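You operate a simulated robot arm through the tools that you are given. There is no shell and no other tool.

The job below is to be done with a simulated robot arm. You get a single attempt, and the scene is never put back.

TASK
Pour about 40 ml from the jug into the pump cup and pump one shot into the tank.
Fine: cup lid closed, jug back in its place. Set down upright: jug. Where these are worked on the way, their far stop is far enough and under half their travel is too little: cup lid.

Only the result counts: the job must be done as asked and must still hold three seconds after the hand-in. Knocking over, shifting, dropping, spilling or breaking anything else fails it. A push-on lid holds only when it is set on centred and level and pressed home; a screw cap is set on level and turned clockwise until tight.

THE ROBOT
A 7-joint arm with a two-finger parallel gripper, fixed in place. Base frame: the origin is at the foot of the arm, x ahead of it, y to its left, z up; the work surface is at about z = 865. Readings come in mm, rad, newtons and seconds.
With the tool pointing down near the work surface it reaches from about 400 to 900 mm from the base axis. Its first joint turns from -2.496 to 2.496 rad. Payload 3 kg.
Tool frame: the origin (TCP) lies between the finger pads and is the grasp point; the fingertips stand 30 mm ahead of it; z points along the fingers, y is the line along which they close. The gripper opens to 94 mm. The fingers are 28 mm wide and 10 mm thick; the gripper's body (50 by 96 mm) begins 55 mm behind the TCP.
Orientation is told as [roll, pitch, yaw] about the base's x, y, z axes, in that order, counted from this pose: with the fingers straight down and closing along the base's y, the tool's x points along the base's -x, its y along +y and its z along -z.

THE INTERFACE
- The arm moves only by the tool apply_moves. Its argument "deltas" is a list that holds one entry, the list of rows, each a list of 7 numbers: the finger opening in m, from 0 to 0.094, then the shift along the base's x, y, z in units of 40 mm (1.0 is 40 mm), then the turn, a rotation vector about the base's x, y, z in units of 8 degrees (1.0 is 8 degrees). In form: [[[gripper, tx, ty, tz, ax, ay, az], ...]]. A call has 1 to 20 rows; each row shifts and turns the commanded pose from where the row before left it. A call with a number of a shift or a turn outside -1 to 1 is refused whole. Each row takes 0.2 s and may step no farther than 50 mm and 0.15 rad from the row before; otherwise, or with a gripper value out of range, the whole call is refused. A pose out of reach is approached as far as the arm can. The call stops where the force on the tool passes 50 N (or 10 N more than at its start, if that is more) or the arm is blocked; 0.2 s more then pass. The fingers move at their own pace (about 72 mm/s each) and stop on an object; they squeeze with about 27 N. The grip force told is the motor's: it shows also when the fingers shut on nothing. Time passes only in rows, and 0.2 s behind the last, so rows that do not move let the fingers close. The reply holds the time, the measured pose of the TCP, the force on the tool along the base axes, the opening and the grip force, in the units named above and with some noise, with the torque about the TCP (base axes, N m) and any sound that the robot's microphone picked up.
- Cameras (640 x 400 px; columns grow to the right, rows downward): "scene" is fixed at [217.7, 651.8, 1730.3]; the picture's right is [-0.84, -0.54, 0.00], its down [-0.47, 0.73, -0.50] and it looks along [0.27, -0.42, -0.87] (base axes); focal length 214 px, centre (320, 200). "wrist" rides on the gripper at [76, 14, -103] in the tool frame; the picture's right is [-0.18, 0.98, 0.00], its down [-0.75, -0.14, -0.64] and it looks along [-0.63, -0.12, 0.77] (tool axes); focal length 243 px, centre (320, 200). There is no depth. A picture from a camera that has moved, and an enlarged one, comes with that camera's place and axes in the base frame and with its lens.
- snapshot(camera): a new picture of that camera. No time passes.
- close_up(camera, box): a new picture of the part [left, top, right, bottom] of that camera's present view, enlarged. No time passes.
- sign_off(): hands the job in; it is judged then, once.

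Nothing tells you positions but the pictures and the camera data. Unless the task says otherwise, let go and move clear before handing in.

The tools are called by a JSON object that holds its "op" and its "data". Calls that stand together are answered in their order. apply_moves: Moves the arm, as the interface text tells. Its arguments: {"type":"object","properties":{"deltas":{"type":"array","items":{"type":"array","items":{"type":"array","items":{"type":"number"}}}}},"required":["deltas"]} The other tools are called the same way: snapshot (camera) takes a picture; close_up (camera, box) takes an enlarged picture of a part of a camera's view; sign_off () hands the job in.

At the start:

```text
clock: 0.0
tcp_pos: [474.0, 182.2, 1350.5]
tool_rot: [0.002, 0.0, 0.0]
ft_force: [0.4, 0.2, -1.1]
torque: [-0.01, 0.01, -0.02]
gripper_width: 93.9
grip_force: 0.1
```

scene: 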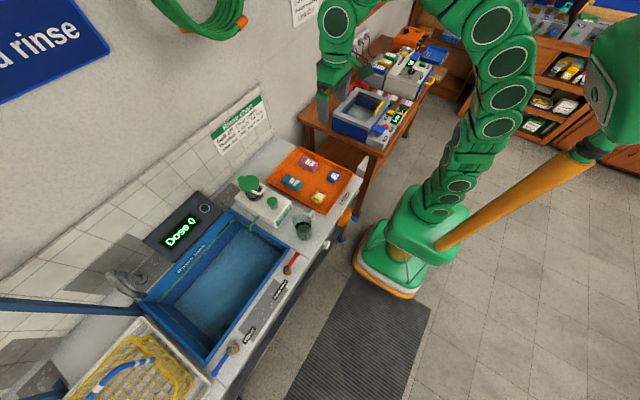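
wrist: 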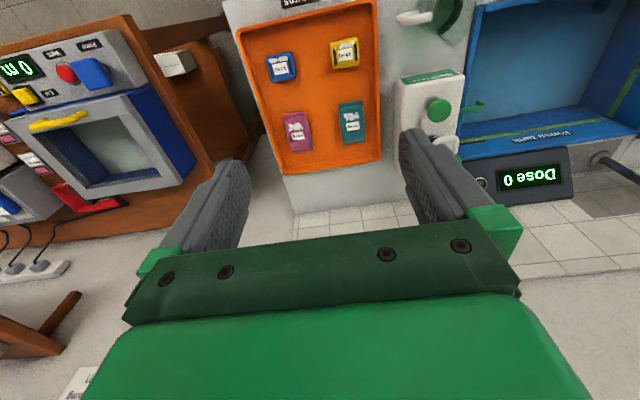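

I see a rinse tank with a dose display, a white pump unit with a green lid and a jug next to it. I'll enlarge that area first.

{"op": "close_up", "data": {"camera": "scene", "box": [220, 160, 340, 250]}}

{"op": "close_up", "data": {"camera": "scene", "box": [130, 140, 370, 290]}}

{"op": "close_up", "data": {"camera": "wrist", "box": [380, 0, 540, 200]}}

{"op": "close_up", "data": {"camera": "scene", "box": [200, 80, 280, 160]}}

```text
4.44 times, centred on (280, 205) of scene
camera zoom: at [217.7, 651.8, 1730.3], right [-0.84, -0.54, 0.0], down [-0.47, 0.73, -0.5], along [0.27, -0.42, -0.87], focal length 953 px, centre (498, 178)
```

zoom: 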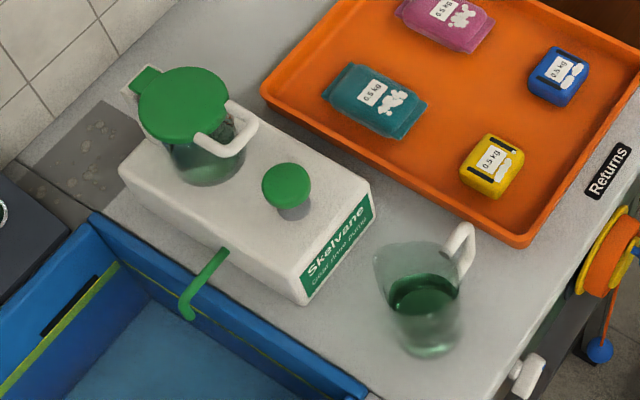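

```text
2.67 times, centred on (250, 215) of scene
camera zoom: at [217.7, 651.8, 1730.3], right [-0.84, -0.54, 0.0], down [-0.47, 0.73, -0.5], along [0.27, -0.42, -0.87], focal length 572 px, centre (507, 160)
```

zoom: 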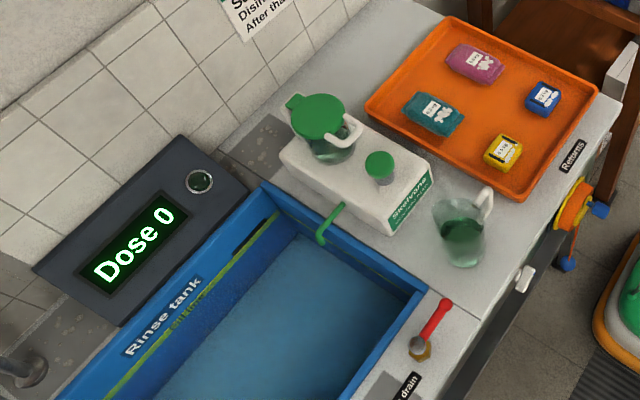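

```text
2.00 times, centred on (460, 100) of wrist
camera zoom: at [397.2, 195.6, 1452.6], right [0.18, 0.98, 0.0], down [0.75, -0.14, 0.64], along [0.63, -0.12, -0.77], focal length 485 px, centre (40, 400)
```

zoom: 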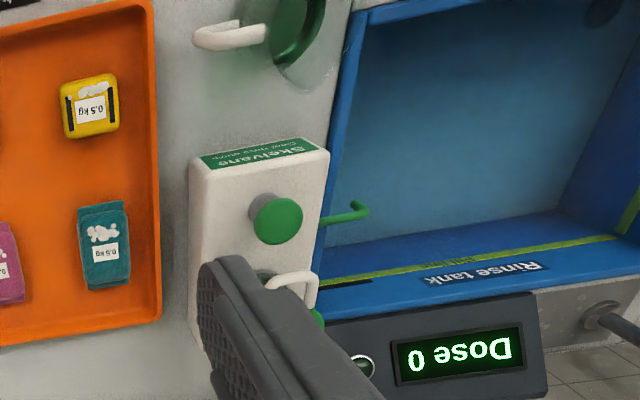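

```text
5.00 times, centred on (240, 120) of scene
camera zoom: at [217.7, 651.8, 1730.3], right [-0.84, -0.54, 0.0], down [-0.47, 0.73, -0.5], along [0.27, -0.42, -0.87], focal length 1072 px, centre (720, 600)
```

zoom: 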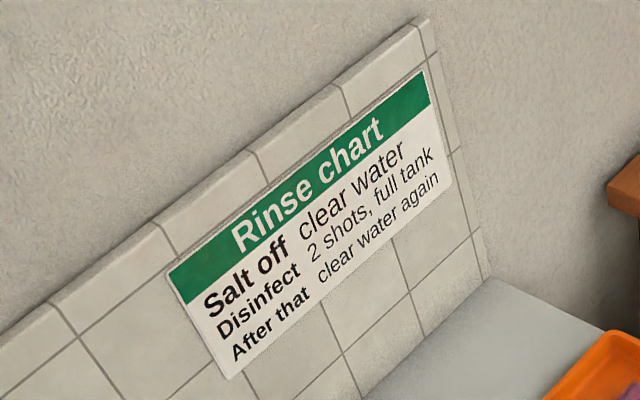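

The counter runs along y with its front edge at about x=385. The jug is near (447, 414) and the pump body is at about x 570–760, y 340–455. I'll bring the wrist camera over for a closer look.

{"op": "apply_moves", "data": {"deltas": [[[0.094, 0.09, 0.78, -0.7, 0, 0, 0], [0.094, 0.09, 0.78, -0.7, 0, 0, 0], [0.094, 0.09, 0.78, -0.7, 0, 0, 0], [0.094, 0.09, 0.78, -0.7, 0, 0, 0], [0.094, 0.09, 0.78, -0.7, 0, 0, 0], [0.094, 0.09, 0.78, -0.7, 0, 0, 0], [0.094, 0.09, 0.78, -0.7, 0, 0, 0]]]}}

{"op": "snapshot", "data": {"camera": "wrist"}}

{"op": "snapshot", "data": {"camera": "scene"}}

```text
clock: 1.6
tcp_pos: [500.8, 401.9, 1153.6]
tool_rot: [0.0, 0.0, -0.002]
ft_force: [0.5, 0.7, 0.3]
torque: [0.01, -0.02, 0.04]
gripper_width: 93.9
grip_force: 0.1
```

```text
taken
camera wrist: at [424.2, 414.6, 1254.3], right [0.18, 0.98, 0.0], down [0.75, -0.14, 0.64], along [0.63, -0.12, -0.77], focal length 243 px, centre (320, 200)
```

wrist: 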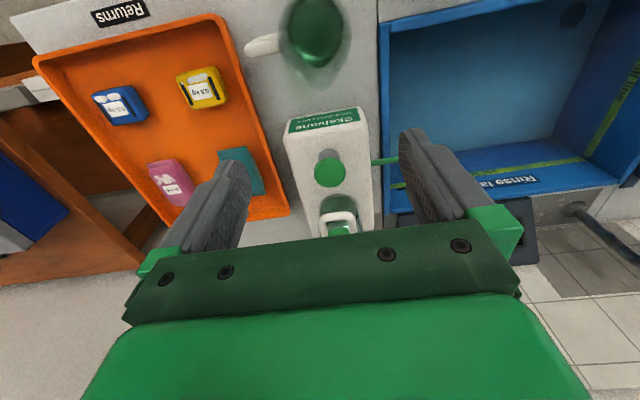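

```text
taken
```

scene: 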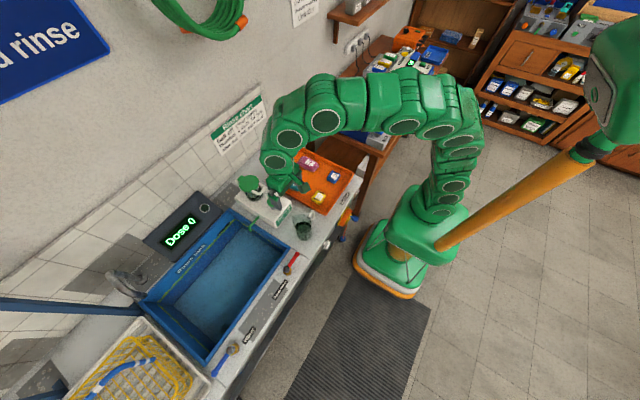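

I'll look closer at the jug, the pump and the cup lid.

{"op": "close_up", "data": {"camera": "wrist", "box": [240, 0, 400, 100]}}

{"op": "close_up", "data": {"camera": "wrist", "box": [260, 100, 420, 240]}}

{"op": "close_up", "data": {"camera": "scene", "box": [225, 165, 285, 205]}}

{"op": "close_up", "data": {"camera": "scene", "box": [275, 200, 335, 250]}}

```text
4.00 times, centred on (320, 50) of wrist
camera zoom: at [424.2, 414.6, 1254.3], right [0.18, 0.98, 0.0], down [0.75, -0.14, 0.64], along [0.63, -0.12, -0.77], focal length 970 px, centre (320, 800)
```

zoom: 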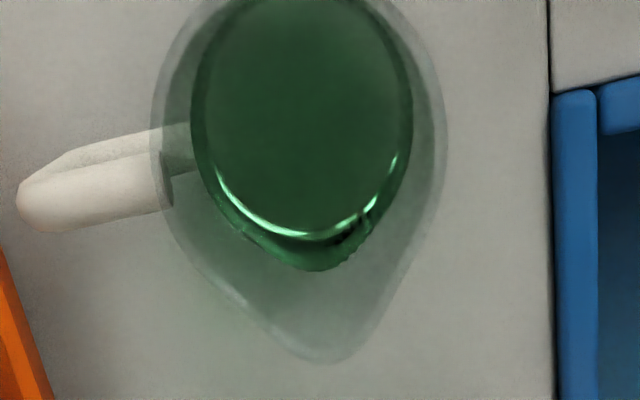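

```text
2.86 times, centred on (340, 170) of wrist
camera zoom: at [424.2, 414.6, 1254.3], right [0.18, 0.98, 0.0], down [0.75, -0.14, 0.64], along [0.63, -0.12, -0.77], focal length 693 px, centre (263, 286)
```

zoom: 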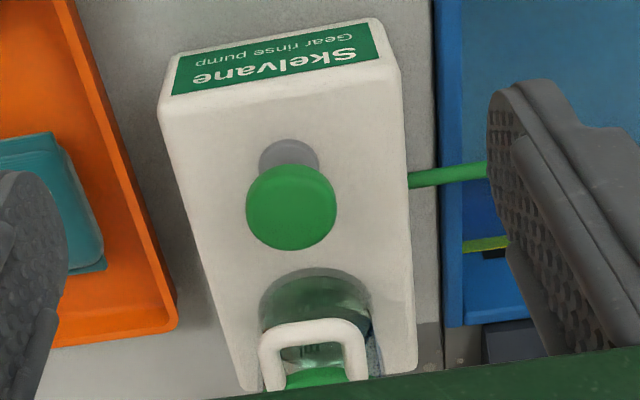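

```text
10.00 times, centred on (255, 185) of scene
camera zoom: at [217.7, 651.8, 1730.3], right [-0.84, -0.54, 0.0], down [-0.47, 0.73, -0.5], along [0.27, -0.42, -0.87], focal length 2145 px, centre (970, 350)
```

zoom: 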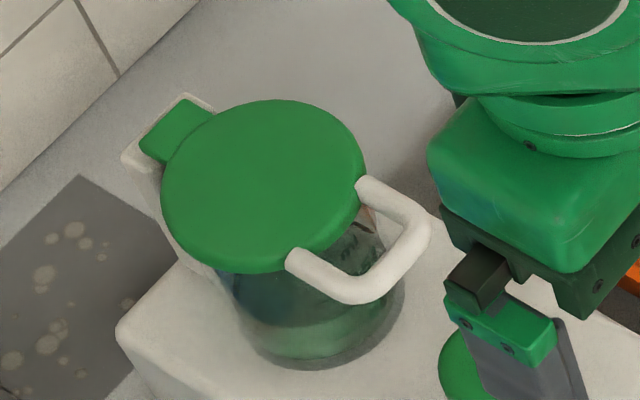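

```text
8.00 times, centred on (305, 225) of scene
camera zoom: at [217.7, 651.8, 1730.3], right [-0.84, -0.54, 0.0], down [-0.47, 0.73, -0.5], along [0.27, -0.42, -0.87], focal length 1716 px, centre (440, 0)
```

zoom: 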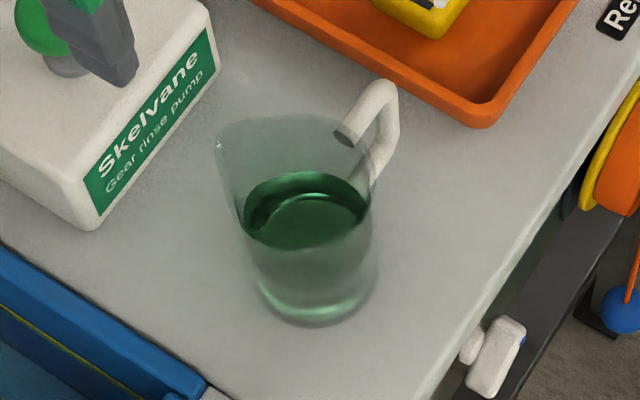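

The jug's handle points to -y and its spout to +x. The cup's lid hinges at the wall side, with its loop handle facing me. I'll tilt the tool forward so the wrist camera sees the pump and jug from the front.

{"op": "apply_moves", "data": {"deltas": [[[0.094, -0.1, 0, -0.25, 0, -0.94, 0], [0.094, -0.1, 0, -0.25, 0, -0.94, 0], [0.094, -0.1, 0, -0.25, 0, -0.94, 0], [0.094, -0.1, 0, -0.25, 0, -0.94, 0], [0.094, -0.1, 0, -0.25, 0, -0.94, 0], [0.094, 0, 0, -0.25, 0, -0.94, 0]]]}}

{"op": "snapshot", "data": {"camera": "wrist"}}

{"op": "close_up", "data": {"camera": "wrist", "box": [260, 130, 420, 230]}}

```text
clock: 3.2
tcp_pos: [485.0, 396.4, 1063.9]
tool_rot: [0.119, -0.625, -0.142]
ft_force: [-0.1, 0.2, -1.2]
torque: [-0.02, 0.01, 0.0]
gripper_width: 94.0
grip_force: 0.0
stopped in row 6: the arm was blocked; the commanded pose is now the measured one
```

```text
taken
camera wrist: at [363.8, 413.8, 1103.5], right [0.22, 0.95, 0.2], down [0.21, -0.25, 0.94], along [0.95, -0.16, -0.26], focal length 243 px, centre (320, 200)
```

wrist: 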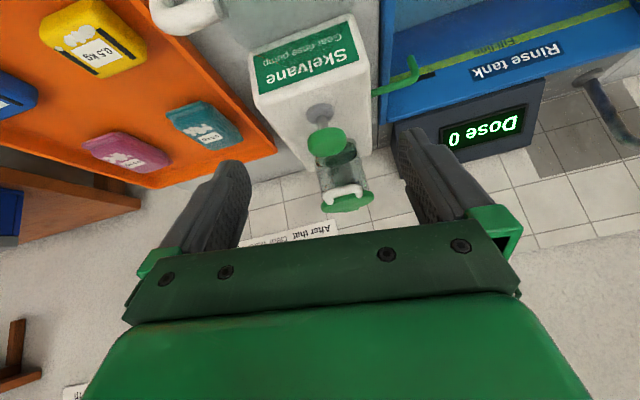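

```text
4.00 times, centred on (340, 180) of wrist
camera zoom: at [363.8, 413.8, 1103.5], right [0.22, 0.95, 0.2], down [0.21, -0.25, 0.94], along [0.95, -0.16, -0.26], focal length 970 px, centre (240, 280)
```

zoom: 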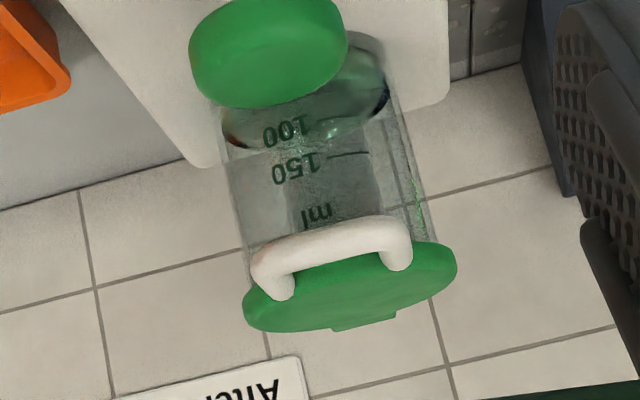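

The arm hit a joint limit there, but I can see the cup has 100 and 150 ml marks. Next I'll undo the tilt and try the pose I want for the jug handle, with the tool horizontal, pointing +y and closing along x.

{"op": "apply_moves", "data": {"deltas": [[[0.094, 0, -0.3, 0.3, 0, 0, 1.0], [0.094, -0.1, -0.4, 0.3, 0, 0.9, 0], [0.094, -0.1, -0.4, 0.3, 0, 0.9, 0], [0.094, -0.1, -0.4, 0.3, 0, 0.9, 0], [0.094, -0.1, -0.4, 0.2, 0, 0.9, 0], [0.094, -0.1, -0.4, 0, 0, 0.88, 0], [0.094, -0.1, 0, 0, -0.85, 0, 0]]]}}

{"op": "apply_moves", "data": {"deltas": [[[0.094, 0, -0.2, 0, 0, 0, -0.94], [0.094, 0, -0.2, 0, 0, 0, -0.94], [0.094, 0, -0.2, 0, 0, 0, -0.94], [0.094, 0, -0.2, 0, 0, 0, -0.94], [0.094, 0, -0.2, 0, 0, 0, -0.94], [0.094, 0, -0.2, 0, 0, 0, -0.94], [0.094, 0, 0, 0, 0, 0, -0.94], [0.094, 0, 0, 0, 0, 0, -0.94], [0.094, 0, 0, 0, 0, 0, -0.94], [0.094, 0, 0, 0, 0, 0, -0.94], [0.094, 0, 0, 0, 0, 0, -0.94], [0.094, 0, 0, 0, 0, 0, -0.91]]]}}

{"op": "snapshot", "data": {"camera": "wrist"}}

{"op": "close_up", "data": {"camera": "scene", "box": [225, 165, 305, 215]}}

```text
clock: 4.8
tcp_pos: [460.1, 304.0, 1121.6]
tool_rot: [0.002, -0.003, 0.004]
ft_force: [0.7, -0.5, 0.2]
torque: [0.0, 0.02, 0.01]
gripper_width: 93.9
grip_force: 0.0
```

```text
clock: 7.4
tcp_pos: [461.5, 257.8, 1122.8]
tool_rot: [0.004, -0.006, -1.572]
ft_force: [-0.1, 0.5, -0.7]
torque: [0.01, 0.02, -0.02]
gripper_width: 94.1
grip_force: 0.0
```

```text
taken
camera wrist: at [474.2, 332.7, 1224.2], right [0.98, -0.18, 0.0], down [-0.14, -0.75, 0.65], along [-0.12, -0.64, -0.76], focal length 243 px, centre (320, 200)
```

wrist: 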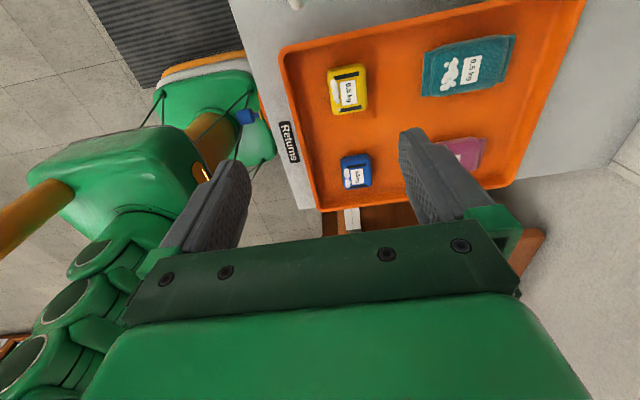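

```text
8.00 times, centred on (265, 190) of scene
camera zoom: at [217.7, 651.8, 1730.3], right [-0.84, -0.54, 0.0], down [-0.47, 0.73, -0.5], along [0.27, -0.42, -0.87], focal length 1716 px, centre (760, 280)
```

zoom: 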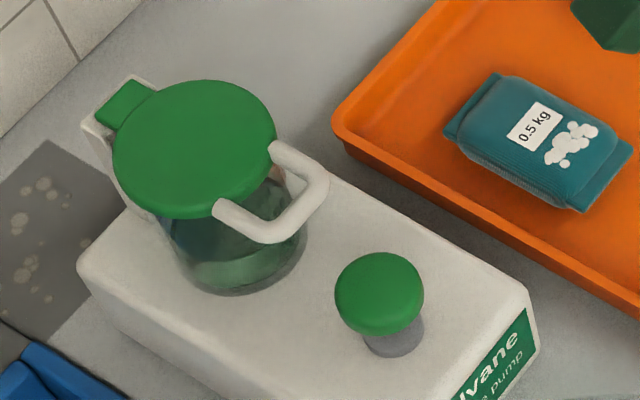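

Yaw worked. Next I'll rotate the fingers up to horizontal so they point at +y.

{"op": "apply_moves", "data": {"deltas": [[[0.094, 0, 0, 0, 0.94, 0, 0], [0.094, 0, 0, 0, 0.94, 0, 0], [0.094, 0, 0, 0, 0.94, 0, 0], [0.094, 0, 0, 0, 0.94, 0, 0], [0.094, 0, 0, 0, 0.94, 0, 0], [0.094, 0, 0, 0, 0.94, 0, 0], [0.094, 0, 0, 0, 0.94, 0, 0], [0.094, 0, 0, 0, 0.94, 0, 0], [0.094, 0, 0, 0, 0.94, 0, 0], [0.094, 0, 0, 0, 0.94, 0, 0], [0.094, 0, 0, 0, 0.94, 0, 0], [0.094, 0, 0, 0, 0.91, 0, 0]]]}}

{"op": "snapshot", "data": {"camera": "wrist"}}

{"op": "snapshot", "data": {"camera": "scene"}}

```text
clock: 10.0
tcp_pos: [460.2, 258.0, 1121.6]
tool_rot: [0.485, 1.568, -1.088]
ft_force: [0.7, 0.5, -0.1]
torque: [0.01, 0.01, -0.02]
gripper_width: 94.0
grip_force: 0.0
```

```text
taken
camera wrist: at [474.0, 153.5, 1198.6], right [0.98, 0.0, -0.18], down [-0.14, -0.64, -0.75], along [-0.11, 0.77, -0.63], focal length 243 px, centre (320, 200)
```

wrist: 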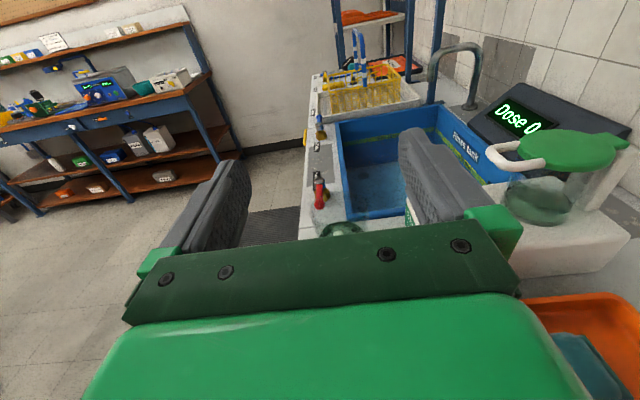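

```text
taken
```

scene: 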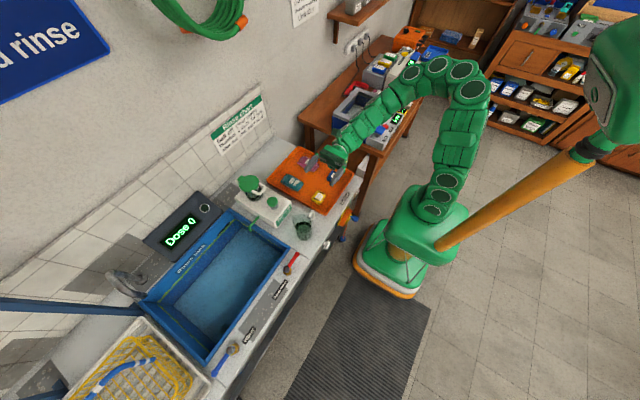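

The pose works, and this view also shows the cup side-on. I'll zoom in on it to localize everything.

{"op": "close_up", "data": {"camera": "wrist", "box": [480, 110, 640, 250]}}

{"op": "close_up", "data": {"camera": "wrist", "box": [290, 170, 410, 240]}}

{"op": "close_up", "data": {"camera": "scene", "box": [275, 200, 335, 250]}}

```text
2.86 times, centred on (560, 180) of wrist
camera zoom: at [474.0, 153.5, 1198.6], right [0.98, 0.0, -0.18], down [-0.14, -0.64, -0.75], along [-0.11, 0.77, -0.63], focal length 693 px, centre (-366, 257)
```

zoom: 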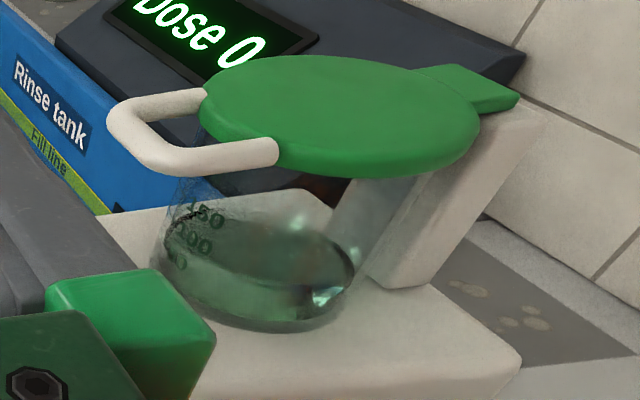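

```text
5.33 times, centred on (350, 205) of wrist
camera zoom: at [474.0, 153.5, 1198.6], right [0.98, 0.0, -0.18], down [-0.14, -0.64, -0.75], along [-0.11, 0.77, -0.63], focal length 1294 px, centre (160, 173)
```

zoom: 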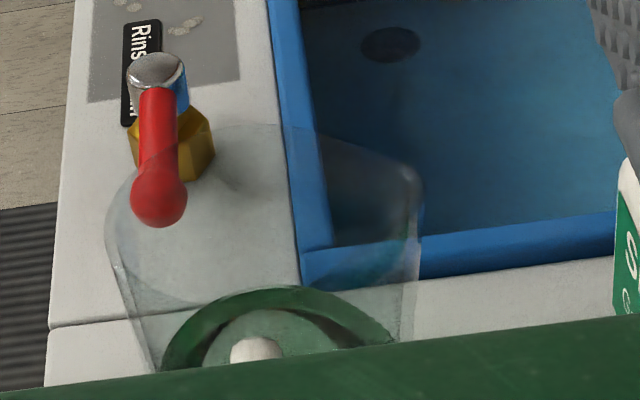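

```text
8.00 times, centred on (305, 225) of scene
camera zoom: at [217.7, 651.8, 1730.3], right [-0.84, -0.54, 0.0], down [-0.47, 0.73, -0.5], along [0.27, -0.42, -0.87], focal length 1716 px, centre (440, 0)
```

zoom: 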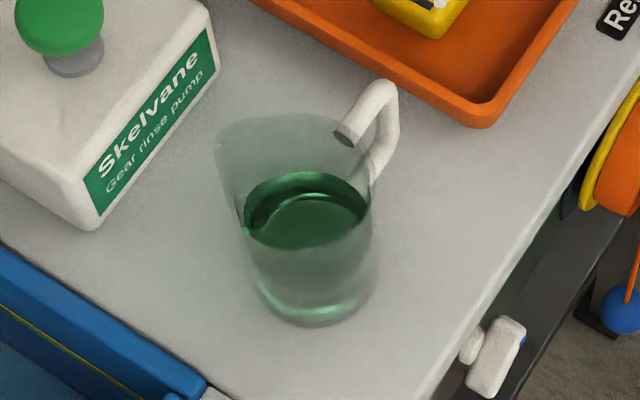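

Handle, spout, loop and knob are now triangulated: loop bar at about (647, 397, 1021), hinge near x=768, knob top at about (616, 392, 960). With the fingers shut and pointing +y they make a rod I can slide under the loop to lift the lid. I'll move beside it and check.

{"op": "apply_moves", "data": {"deltas": [[[0.0, 0.75, 0.0, -0.5, 0, 0, 0], [0.0, 0.75, 0.0, -0.5, 0, 0, 0], [0.0, 0.75, 0.0, -0.5, 0, 0, 0], [0.0, 0.75, 0.0, -0.5, 0, 0, 0], [0.0, 0.75, 0.0, -0.6, 0, 0, 0], [0.0, 0.7, 0.0, -0.6, 0, 0, 0]]]}}

{"op": "snapshot", "data": {"camera": "wrist"}}

{"op": "close_up", "data": {"camera": "scene", "box": [215, 150, 295, 210]}}

```text
clock: 11.4
tcp_pos: [638.6, 255.4, 995.1]
tool_rot: [0.694, 1.565, -0.88]
ft_force: [0.0, -0.7, 0.4]
torque: [0.02, 0.02, -0.03]
gripper_width: 0.1
grip_force: 26.9
```

```text
taken
camera wrist: at [651.3, 151.9, 1071.0], right [0.98, 0.0, -0.18], down [-0.14, -0.64, -0.75], along [-0.11, 0.76, -0.63], focal length 243 px, centre (320, 200)
```

wrist: 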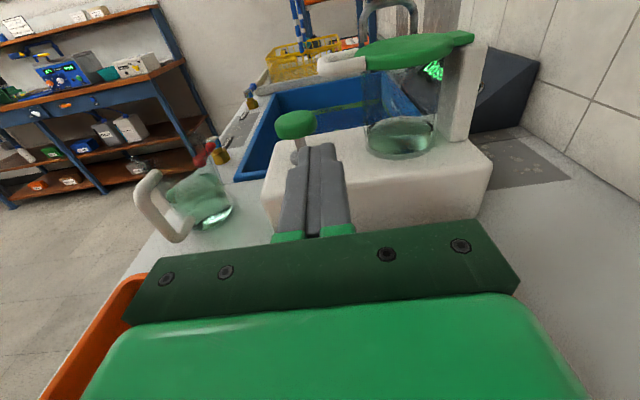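

```text
6.67 times, centred on (255, 180) of scene
camera zoom: at [217.7, 651.8, 1730.3], right [-0.84, -0.54, 0.0], down [-0.47, 0.73, -0.5], along [0.27, -0.42, -0.87], focal length 1430 px, centre (753, 333)
```

zoom: 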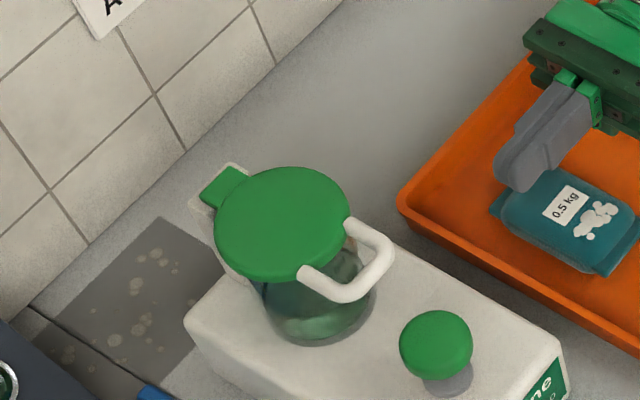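

Great view: cup, jug handle and knob are all visible from the side. I'll zoom in on each.

{"op": "close_up", "data": {"camera": "wrist", "box": [270, 20, 510, 170]}}

{"op": "close_up", "data": {"camera": "wrist", "box": [120, 140, 260, 250]}}

{"op": "close_up", "data": {"camera": "wrist", "box": [350, 90, 450, 170]}}

```text
2.67 times, centred on (390, 95) of wrist
camera zoom: at [651.3, 151.9, 1071.0], right [0.98, 0.0, -0.18], down [-0.14, -0.64, -0.75], along [-0.11, 0.76, -0.63], focal length 647 px, centre (133, 480)
```

zoom: 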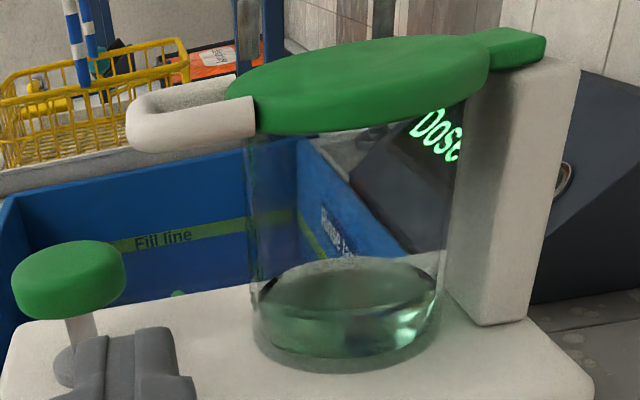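

```text
3.64 times, centred on (190, 195) of wrist
camera zoom: at [651.3, 151.9, 1071.0], right [0.98, 0.0, -0.18], down [-0.14, -0.64, -0.75], along [-0.11, 0.76, -0.63], focal length 882 px, centre (793, 218)
```

zoom: 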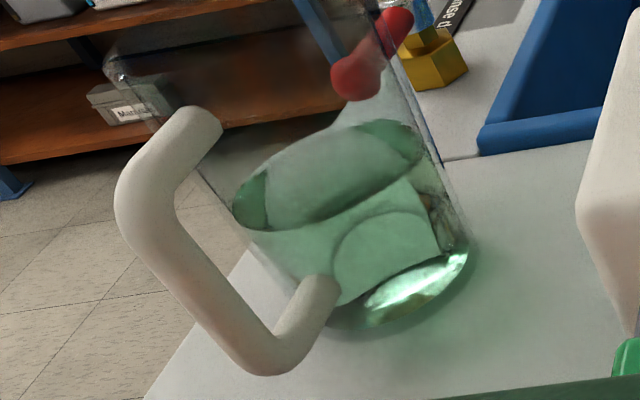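

```text
5.00 times, centred on (400, 130) of wrist
camera zoom: at [651.3, 151.9, 1071.0], right [0.98, 0.0, -0.18], down [-0.14, -0.64, -0.75], along [-0.11, 0.76, -0.63], focal length 1213 px, centre (-80, 550)
```

zoom: 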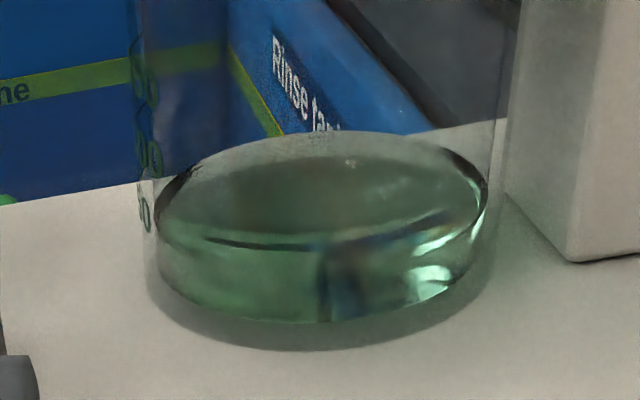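

The loop bar underside is at about z=1016. The cup already holds some liquid, with its surface near the lowest mark, so I'll measure the rise against this view. Next I'll slide the closed fingers under the loop.

{"op": "apply_moves", "data": {"deltas": [[[0.0, 0.53, 0.3, -0.05, 0, 0, 0], [0.0, 0, 0.8, 0, 0, 0, 0], [0.0, 0, 0.8, 0, 0, 0, 0], [0.0, 0, 0.8, 0, 0, 0, 0], [0.0, 0, 0.5, 0, 0, 0, 0]]]}}

{"op": "close_up", "data": {"camera": "wrist", "box": [200, 20, 520, 220]}}

{"op": "close_up", "data": {"camera": "scene", "box": [215, 150, 295, 210]}}

```text
clock: 12.6
tcp_pos: [659.7, 384.9, 991.1]
tool_rot: [0.401, 1.565, -1.173]
ft_force: [-0.3, 0.7, -0.1]
torque: [-0.01, 0.0, 0.0]
gripper_width: 0.2
grip_force: 26.9
```

```text
2.00 times, centred on (360, 120) of wrist
camera zoom: at [673.2, 281.5, 1068.3], right [0.98, -0.01, -0.18], down [-0.14, -0.65, -0.75], along [-0.11, 0.76, -0.64], focal length 485 px, centre (240, 360)
```

zoom: 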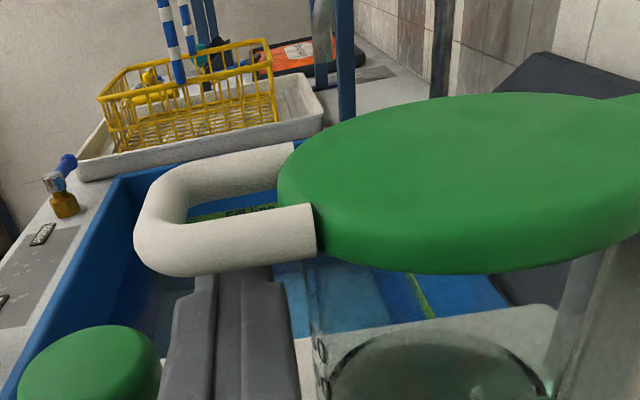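

```text
6.67 times, centred on (255, 180) of scene
camera zoom: at [217.7, 651.8, 1730.3], right [-0.84, -0.54, 0.0], down [-0.47, 0.73, -0.5], along [0.27, -0.42, -0.87], focal length 1430 px, centre (753, 333)
```

zoom: 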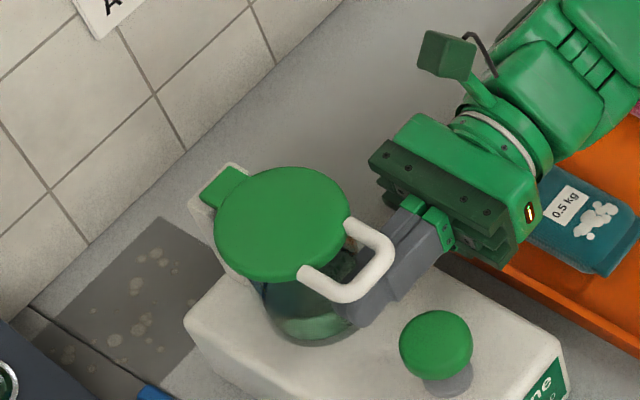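

Fingers sit under the loop, clear of the cup and knob. I'll lift along the hinge arc to about 60° and then check.

{"op": "apply_moves", "data": {"deltas": [[[0.0, 0.03, 0, 0.47, 0, 0, 0], [0.0, 0.03, 0, 0.5, 0, 0, 0], [0.0, 0.07, 0, 0.35, 0, 0, 0], [0.0, 0.08, 0, 0.3, 0, 0, 0], [0.0, 0.17, 0, 0.33, 0, 0, 0], [0.0, 0.17, 0, 0.31, 0, 0, 0], [0.0, 0.24, 0, 0.27, 0, 0, 0], [0.0, 0.25, 0, 0.25, 0, 0, 0]]]}}

{"op": "snapshot", "data": {"camera": "wrist"}}

{"op": "close_up", "data": {"camera": "scene", "box": [215, 150, 295, 210]}}

```text
clock: 14.4
tcp_pos: [700.2, 385.6, 1104.6]
tool_rot: [0.383, 1.565, -1.189]
ft_force: [0.1, 0.7, 0.6]
torque: [0.01, 0.01, 0.0]
gripper_width: 0.0
grip_force: 27.1
```

```text
taken
camera wrist: at [713.3, 282.0, 1181.0], right [0.98, 0.0, -0.18], down [-0.14, -0.65, -0.75], along [-0.12, 0.76, -0.64], focal length 243 px, centre (320, 200)
```

wrist: 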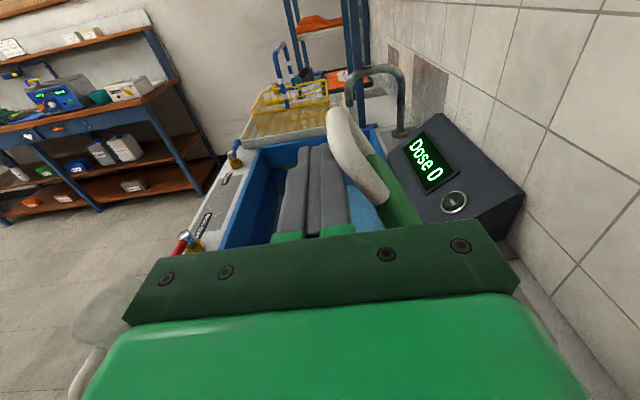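

```text
6.67 times, centred on (255, 180) of scene
camera zoom: at [217.7, 651.8, 1730.3], right [-0.84, -0.54, 0.0], down [-0.47, 0.73, -0.5], along [0.27, -0.42, -0.87], focal length 1430 px, centre (753, 333)
```

zoom: 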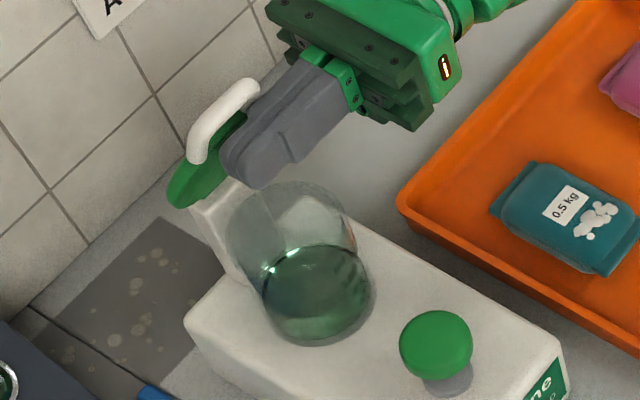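

The lid is swinging open. I'll continue the arc past vertical in gentle steps.

{"op": "apply_moves", "data": {"deltas": [[[0.0, 0.33, 0, 0.18, 0, 0, 0], [0.0, 0.33, 0, 0.12, 0, 0, 0], [0.0, 0.33, 0, 0.1, 0, 0, 0], [0.0, 0.3, 0, 0.05, 0, 0, 0], [0.0, 0.2, 0, 0, 0, 0, 0], [0.0, 0.2, 0, 0, 0, 0, 0]]]}}

{"op": "snapshot", "data": {"camera": "wrist"}}

{"op": "close_up", "data": {"camera": "scene", "box": [215, 150, 295, 210]}}

```text
clock: 15.8
tcp_pos: [768.5, 384.7, 1121.0]
tool_rot: [0.517, 1.566, -1.058]
ft_force: [0.6, -0.6, 0.0]
torque: [-0.02, 0.0, 0.01]
gripper_width: 0.0
grip_force: 26.8
```

```text
taken
camera wrist: at [781.9, 281.0, 1197.9], right [0.98, 0.0, -0.18], down [-0.14, -0.65, -0.75], along [-0.11, 0.76, -0.64], focal length 243 px, centre (320, 200)
```

wrist: 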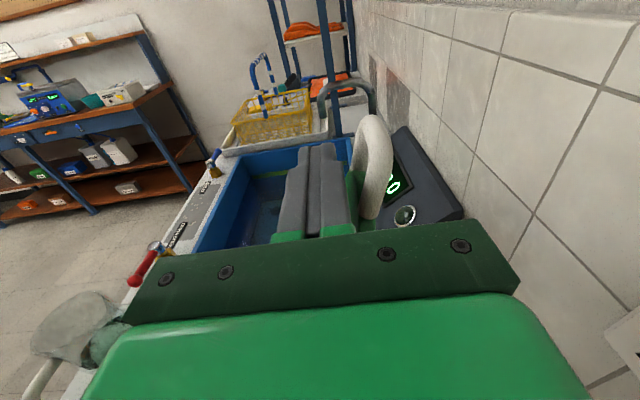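

```text
6.67 times, centred on (255, 180) of scene
camera zoom: at [217.7, 651.8, 1730.3], right [-0.84, -0.54, 0.0], down [-0.47, 0.73, -0.5], along [0.27, -0.42, -0.87], focal length 1430 px, centre (753, 333)
```

zoom: 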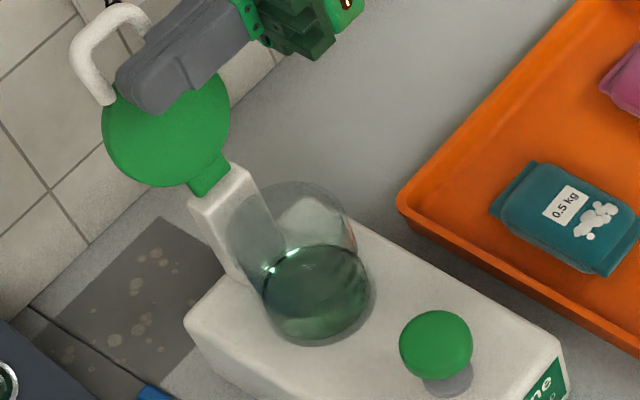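

The lid looks upright or a little past vertical. I'll back the rod off slightly to see whether the lid stays open.

{"op": "apply_moves", "data": {"deltas": [[[0.0, -0.3, 0, 0, 0, 0, 0], [0.0, -0.3, 0, 0, 0, 0, 0], [0.0, 0, 0, 0, 0, 0, 0]]]}}

{"op": "close_up", "data": {"camera": "wrist", "box": [240, 80, 480, 230]}}

{"op": "close_up", "data": {"camera": "scene", "box": [215, 150, 295, 210]}}

```text
clock: 16.6
tcp_pos: [743.2, 384.8, 1122.0]
tool_rot: [0.439, 1.566, -1.131]
ft_force: [0.0, -0.2, -0.2]
torque: [0.02, -0.02, 0.03]
gripper_width: 0.0
grip_force: 26.6
```

```text
2.67 times, centred on (360, 155) of wrist
camera zoom: at [757.3, 281.3, 1198.1], right [0.98, 0.0, -0.18], down [-0.14, -0.65, -0.75], along [-0.11, 0.76, -0.64], focal length 647 px, centre (213, 320)
```

zoom: 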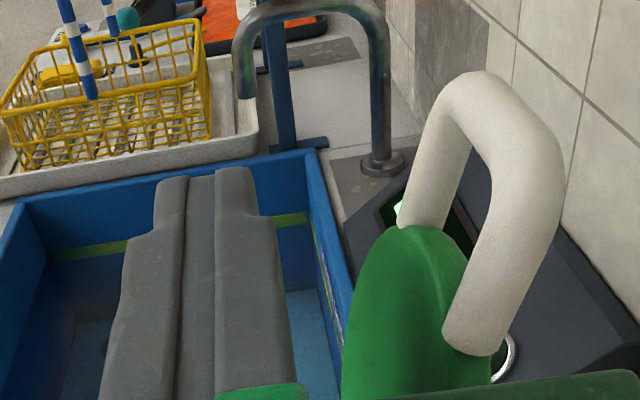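

```text
6.67 times, centred on (255, 180) of scene
camera zoom: at [217.7, 651.8, 1730.3], right [-0.84, -0.54, 0.0], down [-0.47, 0.73, -0.5], along [0.27, -0.42, -0.87], focal length 1430 px, centre (753, 333)
```

zoom: 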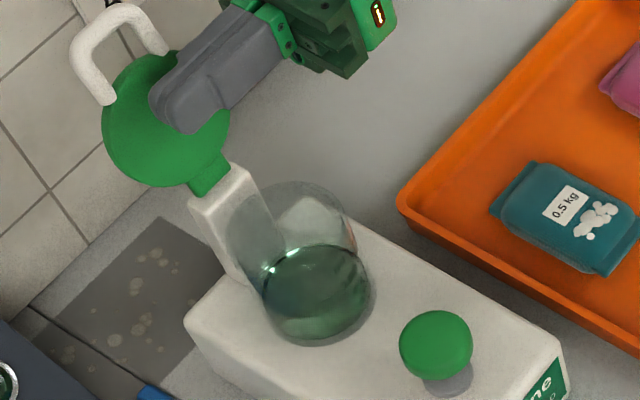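

The lid stays open. Now a dry run of the pouring pose without the jug, to check that the roll is within reach and what the wrist camera sees there.

{"op": "apply_moves", "data": {"deltas": [[[0.0, -0.3, -0.6, 0, 0, 0, 0], [0.0, 0, -0.8, 0, 0, 0, 0], [0.0, -0.5, -0.3, -0.4, 0, 0, 0], [0.0, -0.5, 0, -0.4, 0, 0, 0], [0.0, -0.5, 0, -0.5, 0, 0, 0]]]}}

{"op": "apply_moves", "data": {"deltas": [[[0.0, 0, 0, 0, 0, 0.9, 0], [0.0, 0, 0, 0, 0, 0.9, 0], [0.0, 0, 0, 0, 0, 0.9, 0], [0.0, 0, 0, 0, 0, 0.9, 0], [0.0, 0, 0, 0, 0, 0.9, 0], [0.0, 0, 0, 0, 0, 0.9, 0], [0.0, 0, 0, 0, 0, 0.9, 0], [0.0, 0, 0, 0, 0, 0.9, 0], [0.0, 0, 0, 0, 0, 0.9, 0]]]}}

{"op": "snapshot", "data": {"camera": "wrist"}}

{"op": "close_up", "data": {"camera": "scene", "box": [215, 140, 315, 220]}}

```text
clock: 17.8
tcp_pos: [672.4, 318.1, 1068.4]
tool_rot: [0.573, 1.565, -1.001]
ft_force: [0.0, -0.7, -0.7]
torque: [0.01, 0.01, 0.0]
gripper_width: 0.0
grip_force: 27.4
```

```text
clock: 19.8
tcp_pos: [672.6, 317.1, 1069.8]
tool_rot: [-1.564, 0.442, -3.135]
ft_force: [0.4, 1.0, 0.4]
torque: [0.01, 0.0, 0.01]
gripper_width: 0.0
grip_force: 27.2
```

```text
taken
camera wrist: at [748.0, 213.9, 1088.9], right [0.25, 0.0, -0.97], down [-0.74, -0.65, -0.19], along [-0.62, 0.76, -0.17], focal length 243 px, centre (320, 200)
```

wrist: 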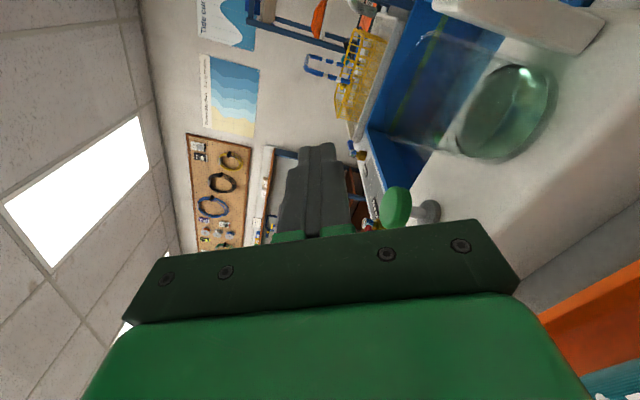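

```text
5.00 times, centred on (265, 180) of scene
camera zoom: at [217.7, 651.8, 1730.3], right [-0.84, -0.54, 0.0], down [-0.47, 0.73, -0.5], along [0.27, -0.42, -0.87], focal length 1072 px, centre (595, 300)
```

zoom: 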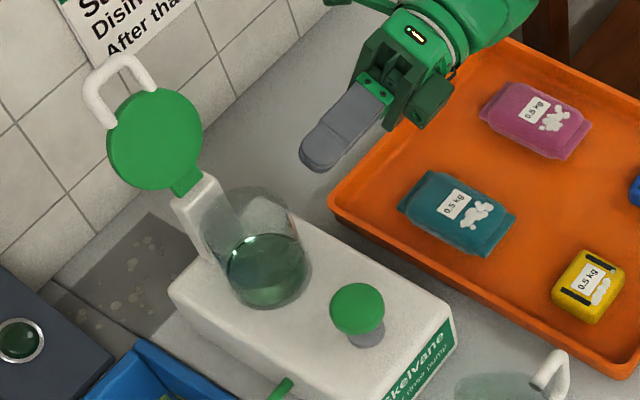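

It reaches 65° and the camera sees right into the cup. I'll try a bit more roll and take a reference close-up.

{"op": "apply_moves", "data": {"deltas": [[[0.0, 0, 0, 0, 0, 0.9, 0], [0.0, 0, 0, 0, 0, 0.9, 0], [0.0, 0, 0, 0, 0, 0.6, 0]]]}}

{"op": "close_up", "data": {"camera": "wrist", "box": [420, 0, 640, 160]}}

{"op": "close_up", "data": {"camera": "scene", "box": [240, 170, 290, 205]}}

```text
clock: 20.6
tcp_pos: [672.3, 316.4, 1069.2]
tool_rot: [-1.566, 0.106, -3.137]
ft_force: [-0.7, -1.2, 0.1]
torque: [0.0, 0.01, 0.01]
gripper_width: 0.0
grip_force: 27.4
```

```text
2.50 times, centred on (530, 80) of wrist
camera zoom: at [749.8, 214.0, 1063.1], right [-0.08, 0.0, -1.0], down [-0.76, -0.65, 0.06], along [-0.64, 0.76, 0.05], focal length 606 px, centre (-205, 500)
```

zoom: 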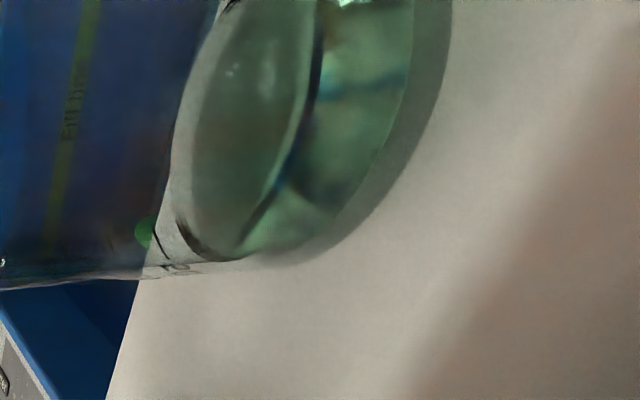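

```text
11.43 times, centred on (265, 188) of scene
camera zoom: at [217.7, 651.8, 1730.3], right [-0.84, -0.54, 0.0], down [-0.47, 0.73, -0.5], along [0.27, -0.42, -0.87], focal length 2451 px, centre (949, 343)
```

zoom: 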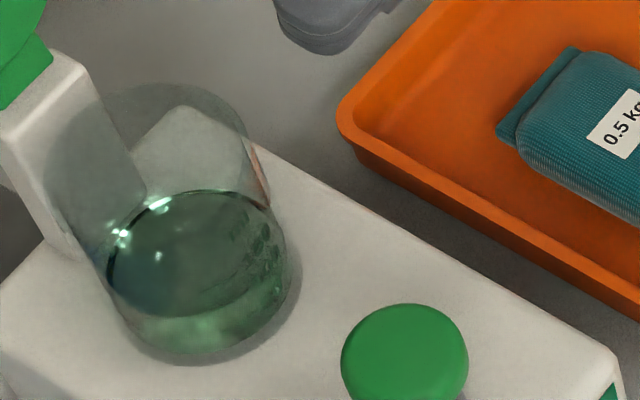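

The full roll is available. I'll rotate back, tip the fingers about 20° downward to keep the wrist clear of the tray, and go to a pre-grasp spot in front of the jug handle.

{"op": "apply_moves", "data": {"deltas": [[[0.05, -0.46, -0.12, -0.06, 0, -0.875, 0], [0.05, -0.46, -0.12, -0.06, 0, -0.875, 0], [0.05, -0.46, -0.12, -0.06, 0, -0.875, 0], [0.05, -0.46, -0.12, -0.06, 0, -0.875, 0], [0.05, -0.46, -0.12, -0.06, 0, -0.875, 0], [0.05, -0.46, -0.12, -0.06, 0, -0.875, 0], [0.05, -0.46, -0.12, -0.06, 0, -0.875, 0], [0.05, -0.46, -0.12, -0.06, 0, -0.875, 0], [0.05, -0.46, -0.12, -0.06, 0, -0.875, 0], [0.05, -0.46, -0.12, -0.06, 0, -0.875, 0], [0.05, -0.46, -0.12, -0.06, 0, -0.875, 0], [0.05, -0.46, -0.12, -0.06, 0, -0.875, 0], [0.05, 0, 0, -0.3, -0.833, 0, 0], [0.05, 0, 0, -0.3, -0.833, 0, 0], [0.05, 0, 0, -0.3, -0.834, 0, 0]]]}}

{"op": "snapshot", "data": {"camera": "wrist"}}

{"op": "close_up", "data": {"camera": "scene", "box": [270, 170, 370, 250]}}

```text
clock: 23.8
tcp_pos: [451.2, 259.8, 1005.9]
tool_rot: [0.011, 1.214, -1.565]
ft_force: [0.6, 0.2, -0.1]
torque: [0.0, 0.01, 0.01]
gripper_width: 50.1
grip_force: 0.1
```

```text
taken
camera wrist: at [464.9, 188.6, 1111.8], right [0.98, -0.07, -0.17], down [-0.14, -0.86, -0.48], along [-0.11, 0.5, -0.86], focal length 243 px, centre (320, 200)
```

wrist: 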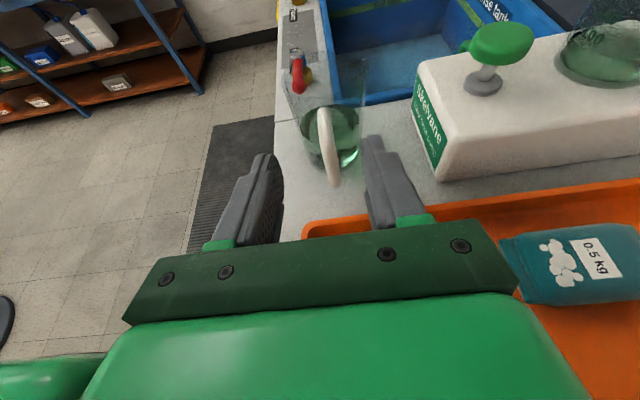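

```text
5.00 times, centred on (320, 210) of scene
camera zoom: at [217.7, 651.8, 1730.3], right [-0.84, -0.54, 0.0], down [-0.47, 0.73, -0.5], along [0.27, -0.42, -0.87], focal length 1072 px, centre (320, 150)
```

zoom: 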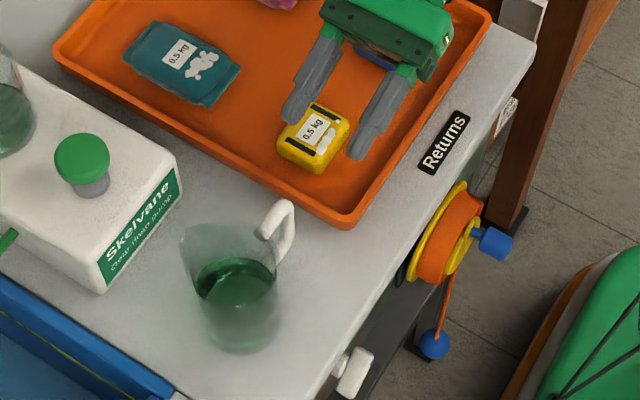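

The handle is nicely between the fingers' lines. I'll zoom in to refine its position.

{"op": "close_up", "data": {"camera": "wrist", "box": [260, 50, 420, 200]}}

```text
2.67 times, centred on (340, 125) of wrist
camera zoom: at [464.9, 188.6, 1111.8], right [0.98, -0.07, -0.17], down [-0.14, -0.86, -0.48], along [-0.11, 0.5, -0.86], focal length 647 px, centre (267, 400)
```

zoom: 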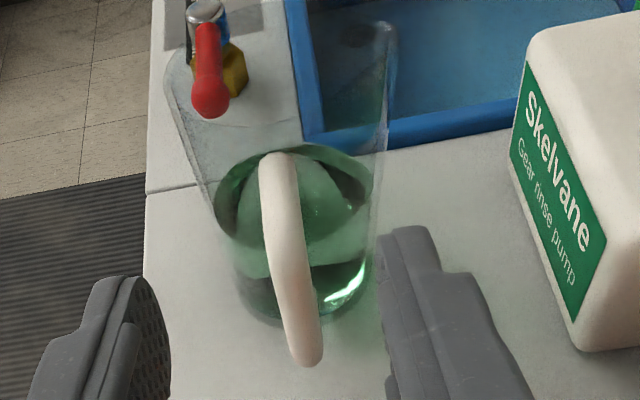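

The handle centre is at x≈453.5, with its top arm at z≈955 and outer bar at y≈342. I'll descend and move in until the pads cover the upper bend of the handle, then look before closing.

{"op": "apply_moves", "data": {"deltas": [[[0.05, 0.06, 0, -0.7, 0, 0, 0], [0.05, 0, 0, -0.7, 0, 0, 0], [0.05, 0, 0.65, 0, 0, 0, 0], [0.05, 0, 0.65, 0, 0, 0, 0], [0.05, 0, 0.6, 0, 0, 0, 0]]]}}

{"op": "close_up", "data": {"camera": "wrist", "box": [220, 80, 420, 240]}}

{"op": "close_up", "data": {"camera": "scene", "box": [270, 180, 350, 250]}}

```text
clock: 25.0
tcp_pos: [454.7, 335.4, 950.1]
tool_rot: [0.009, 1.219, -1.565]
ft_force: [0.4, 0.9, 0.3]
torque: [-0.01, 0.01, -0.01]
gripper_width: 49.9
grip_force: 0.1
```

```text
2.50 times, centred on (320, 160) of wrist
camera zoom: at [467.1, 264.9, 1056.1], right [0.98, -0.07, -0.17], down [-0.14, -0.86, -0.49], along [-0.11, 0.5, -0.86], focal length 606 px, centre (320, 300)
```

zoom: 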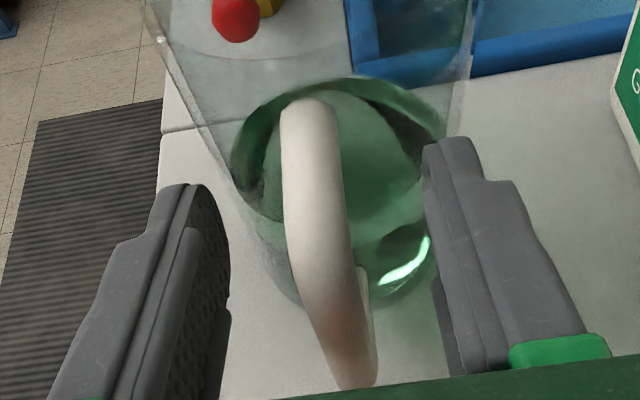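

```text
5.71 times, centred on (310, 215) of scene
camera zoom: at [217.7, 651.8, 1730.3], right [-0.84, -0.54, 0.0], down [-0.47, 0.73, -0.5], along [0.27, -0.42, -0.87], focal length 1226 px, centre (377, 114)
```

zoom: 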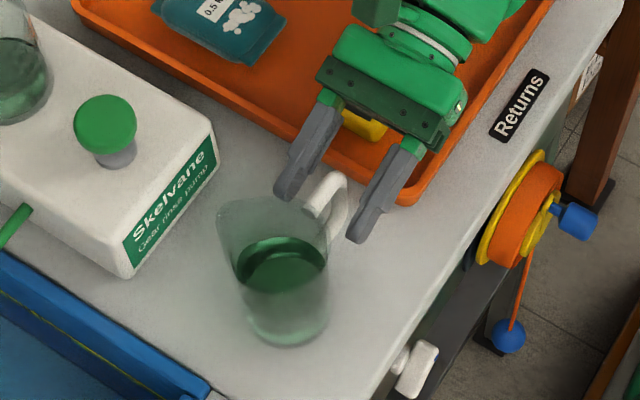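

The handle is centred between the pads. I'll close the gripper on it.

{"op": "apply_moves", "data": {"deltas": [[[0.03, 0, 0, 0, 0, 0, 0], [0.018, 0, 0, 0, 0, 0, 0], [0.008, 0, 0, 0, 0, 0, 0], [0.0, 0, 0, 0, 0, 0, 0], [0.0, 0, 0, 0, 0, 0, 0], [0.0, 0, 0, 0, 0, 0, 0]]]}}

{"op": "close_up", "data": {"camera": "wrist", "box": [220, 80, 420, 240]}}

{"op": "close_up", "data": {"camera": "scene", "box": [270, 180, 350, 250]}}

```text
clock: 26.4
tcp_pos: [454.9, 335.8, 949.2]
tool_rot: [0.008, 1.215, -1.565]
ft_force: [-1.2, 0.9, 1.7]
torque: [0.18, 0.1, -0.02]
gripper_width: 16.8
grip_force: 26.7
```

```text
2.50 times, centred on (320, 160) of wrist
camera zoom: at [467.2, 264.6, 1056.0], right [0.98, -0.07, -0.17], down [-0.14, -0.86, -0.48], along [-0.11, 0.5, -0.86], focal length 606 px, centre (320, 300)
```

zoom: 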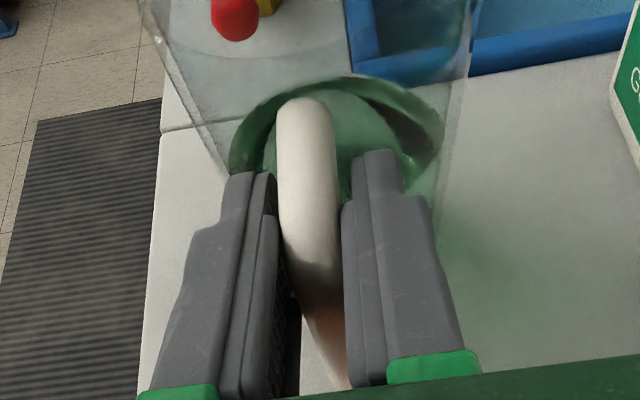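

```text
5.71 times, centred on (310, 215) of scene
camera zoom: at [217.7, 651.8, 1730.3], right [-0.84, -0.54, 0.0], down [-0.47, 0.73, -0.5], along [0.27, -0.42, -0.87], focal length 1226 px, centre (377, 114)
```

zoom: 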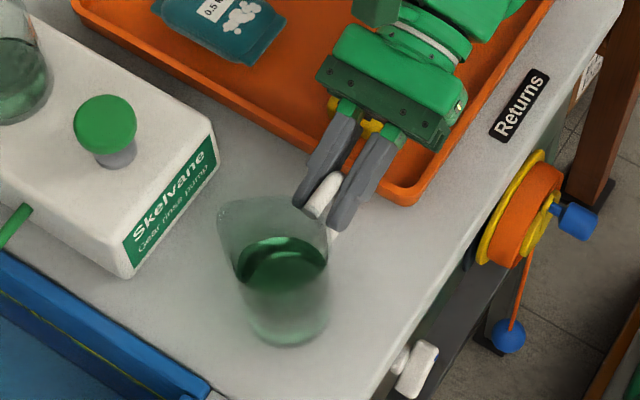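

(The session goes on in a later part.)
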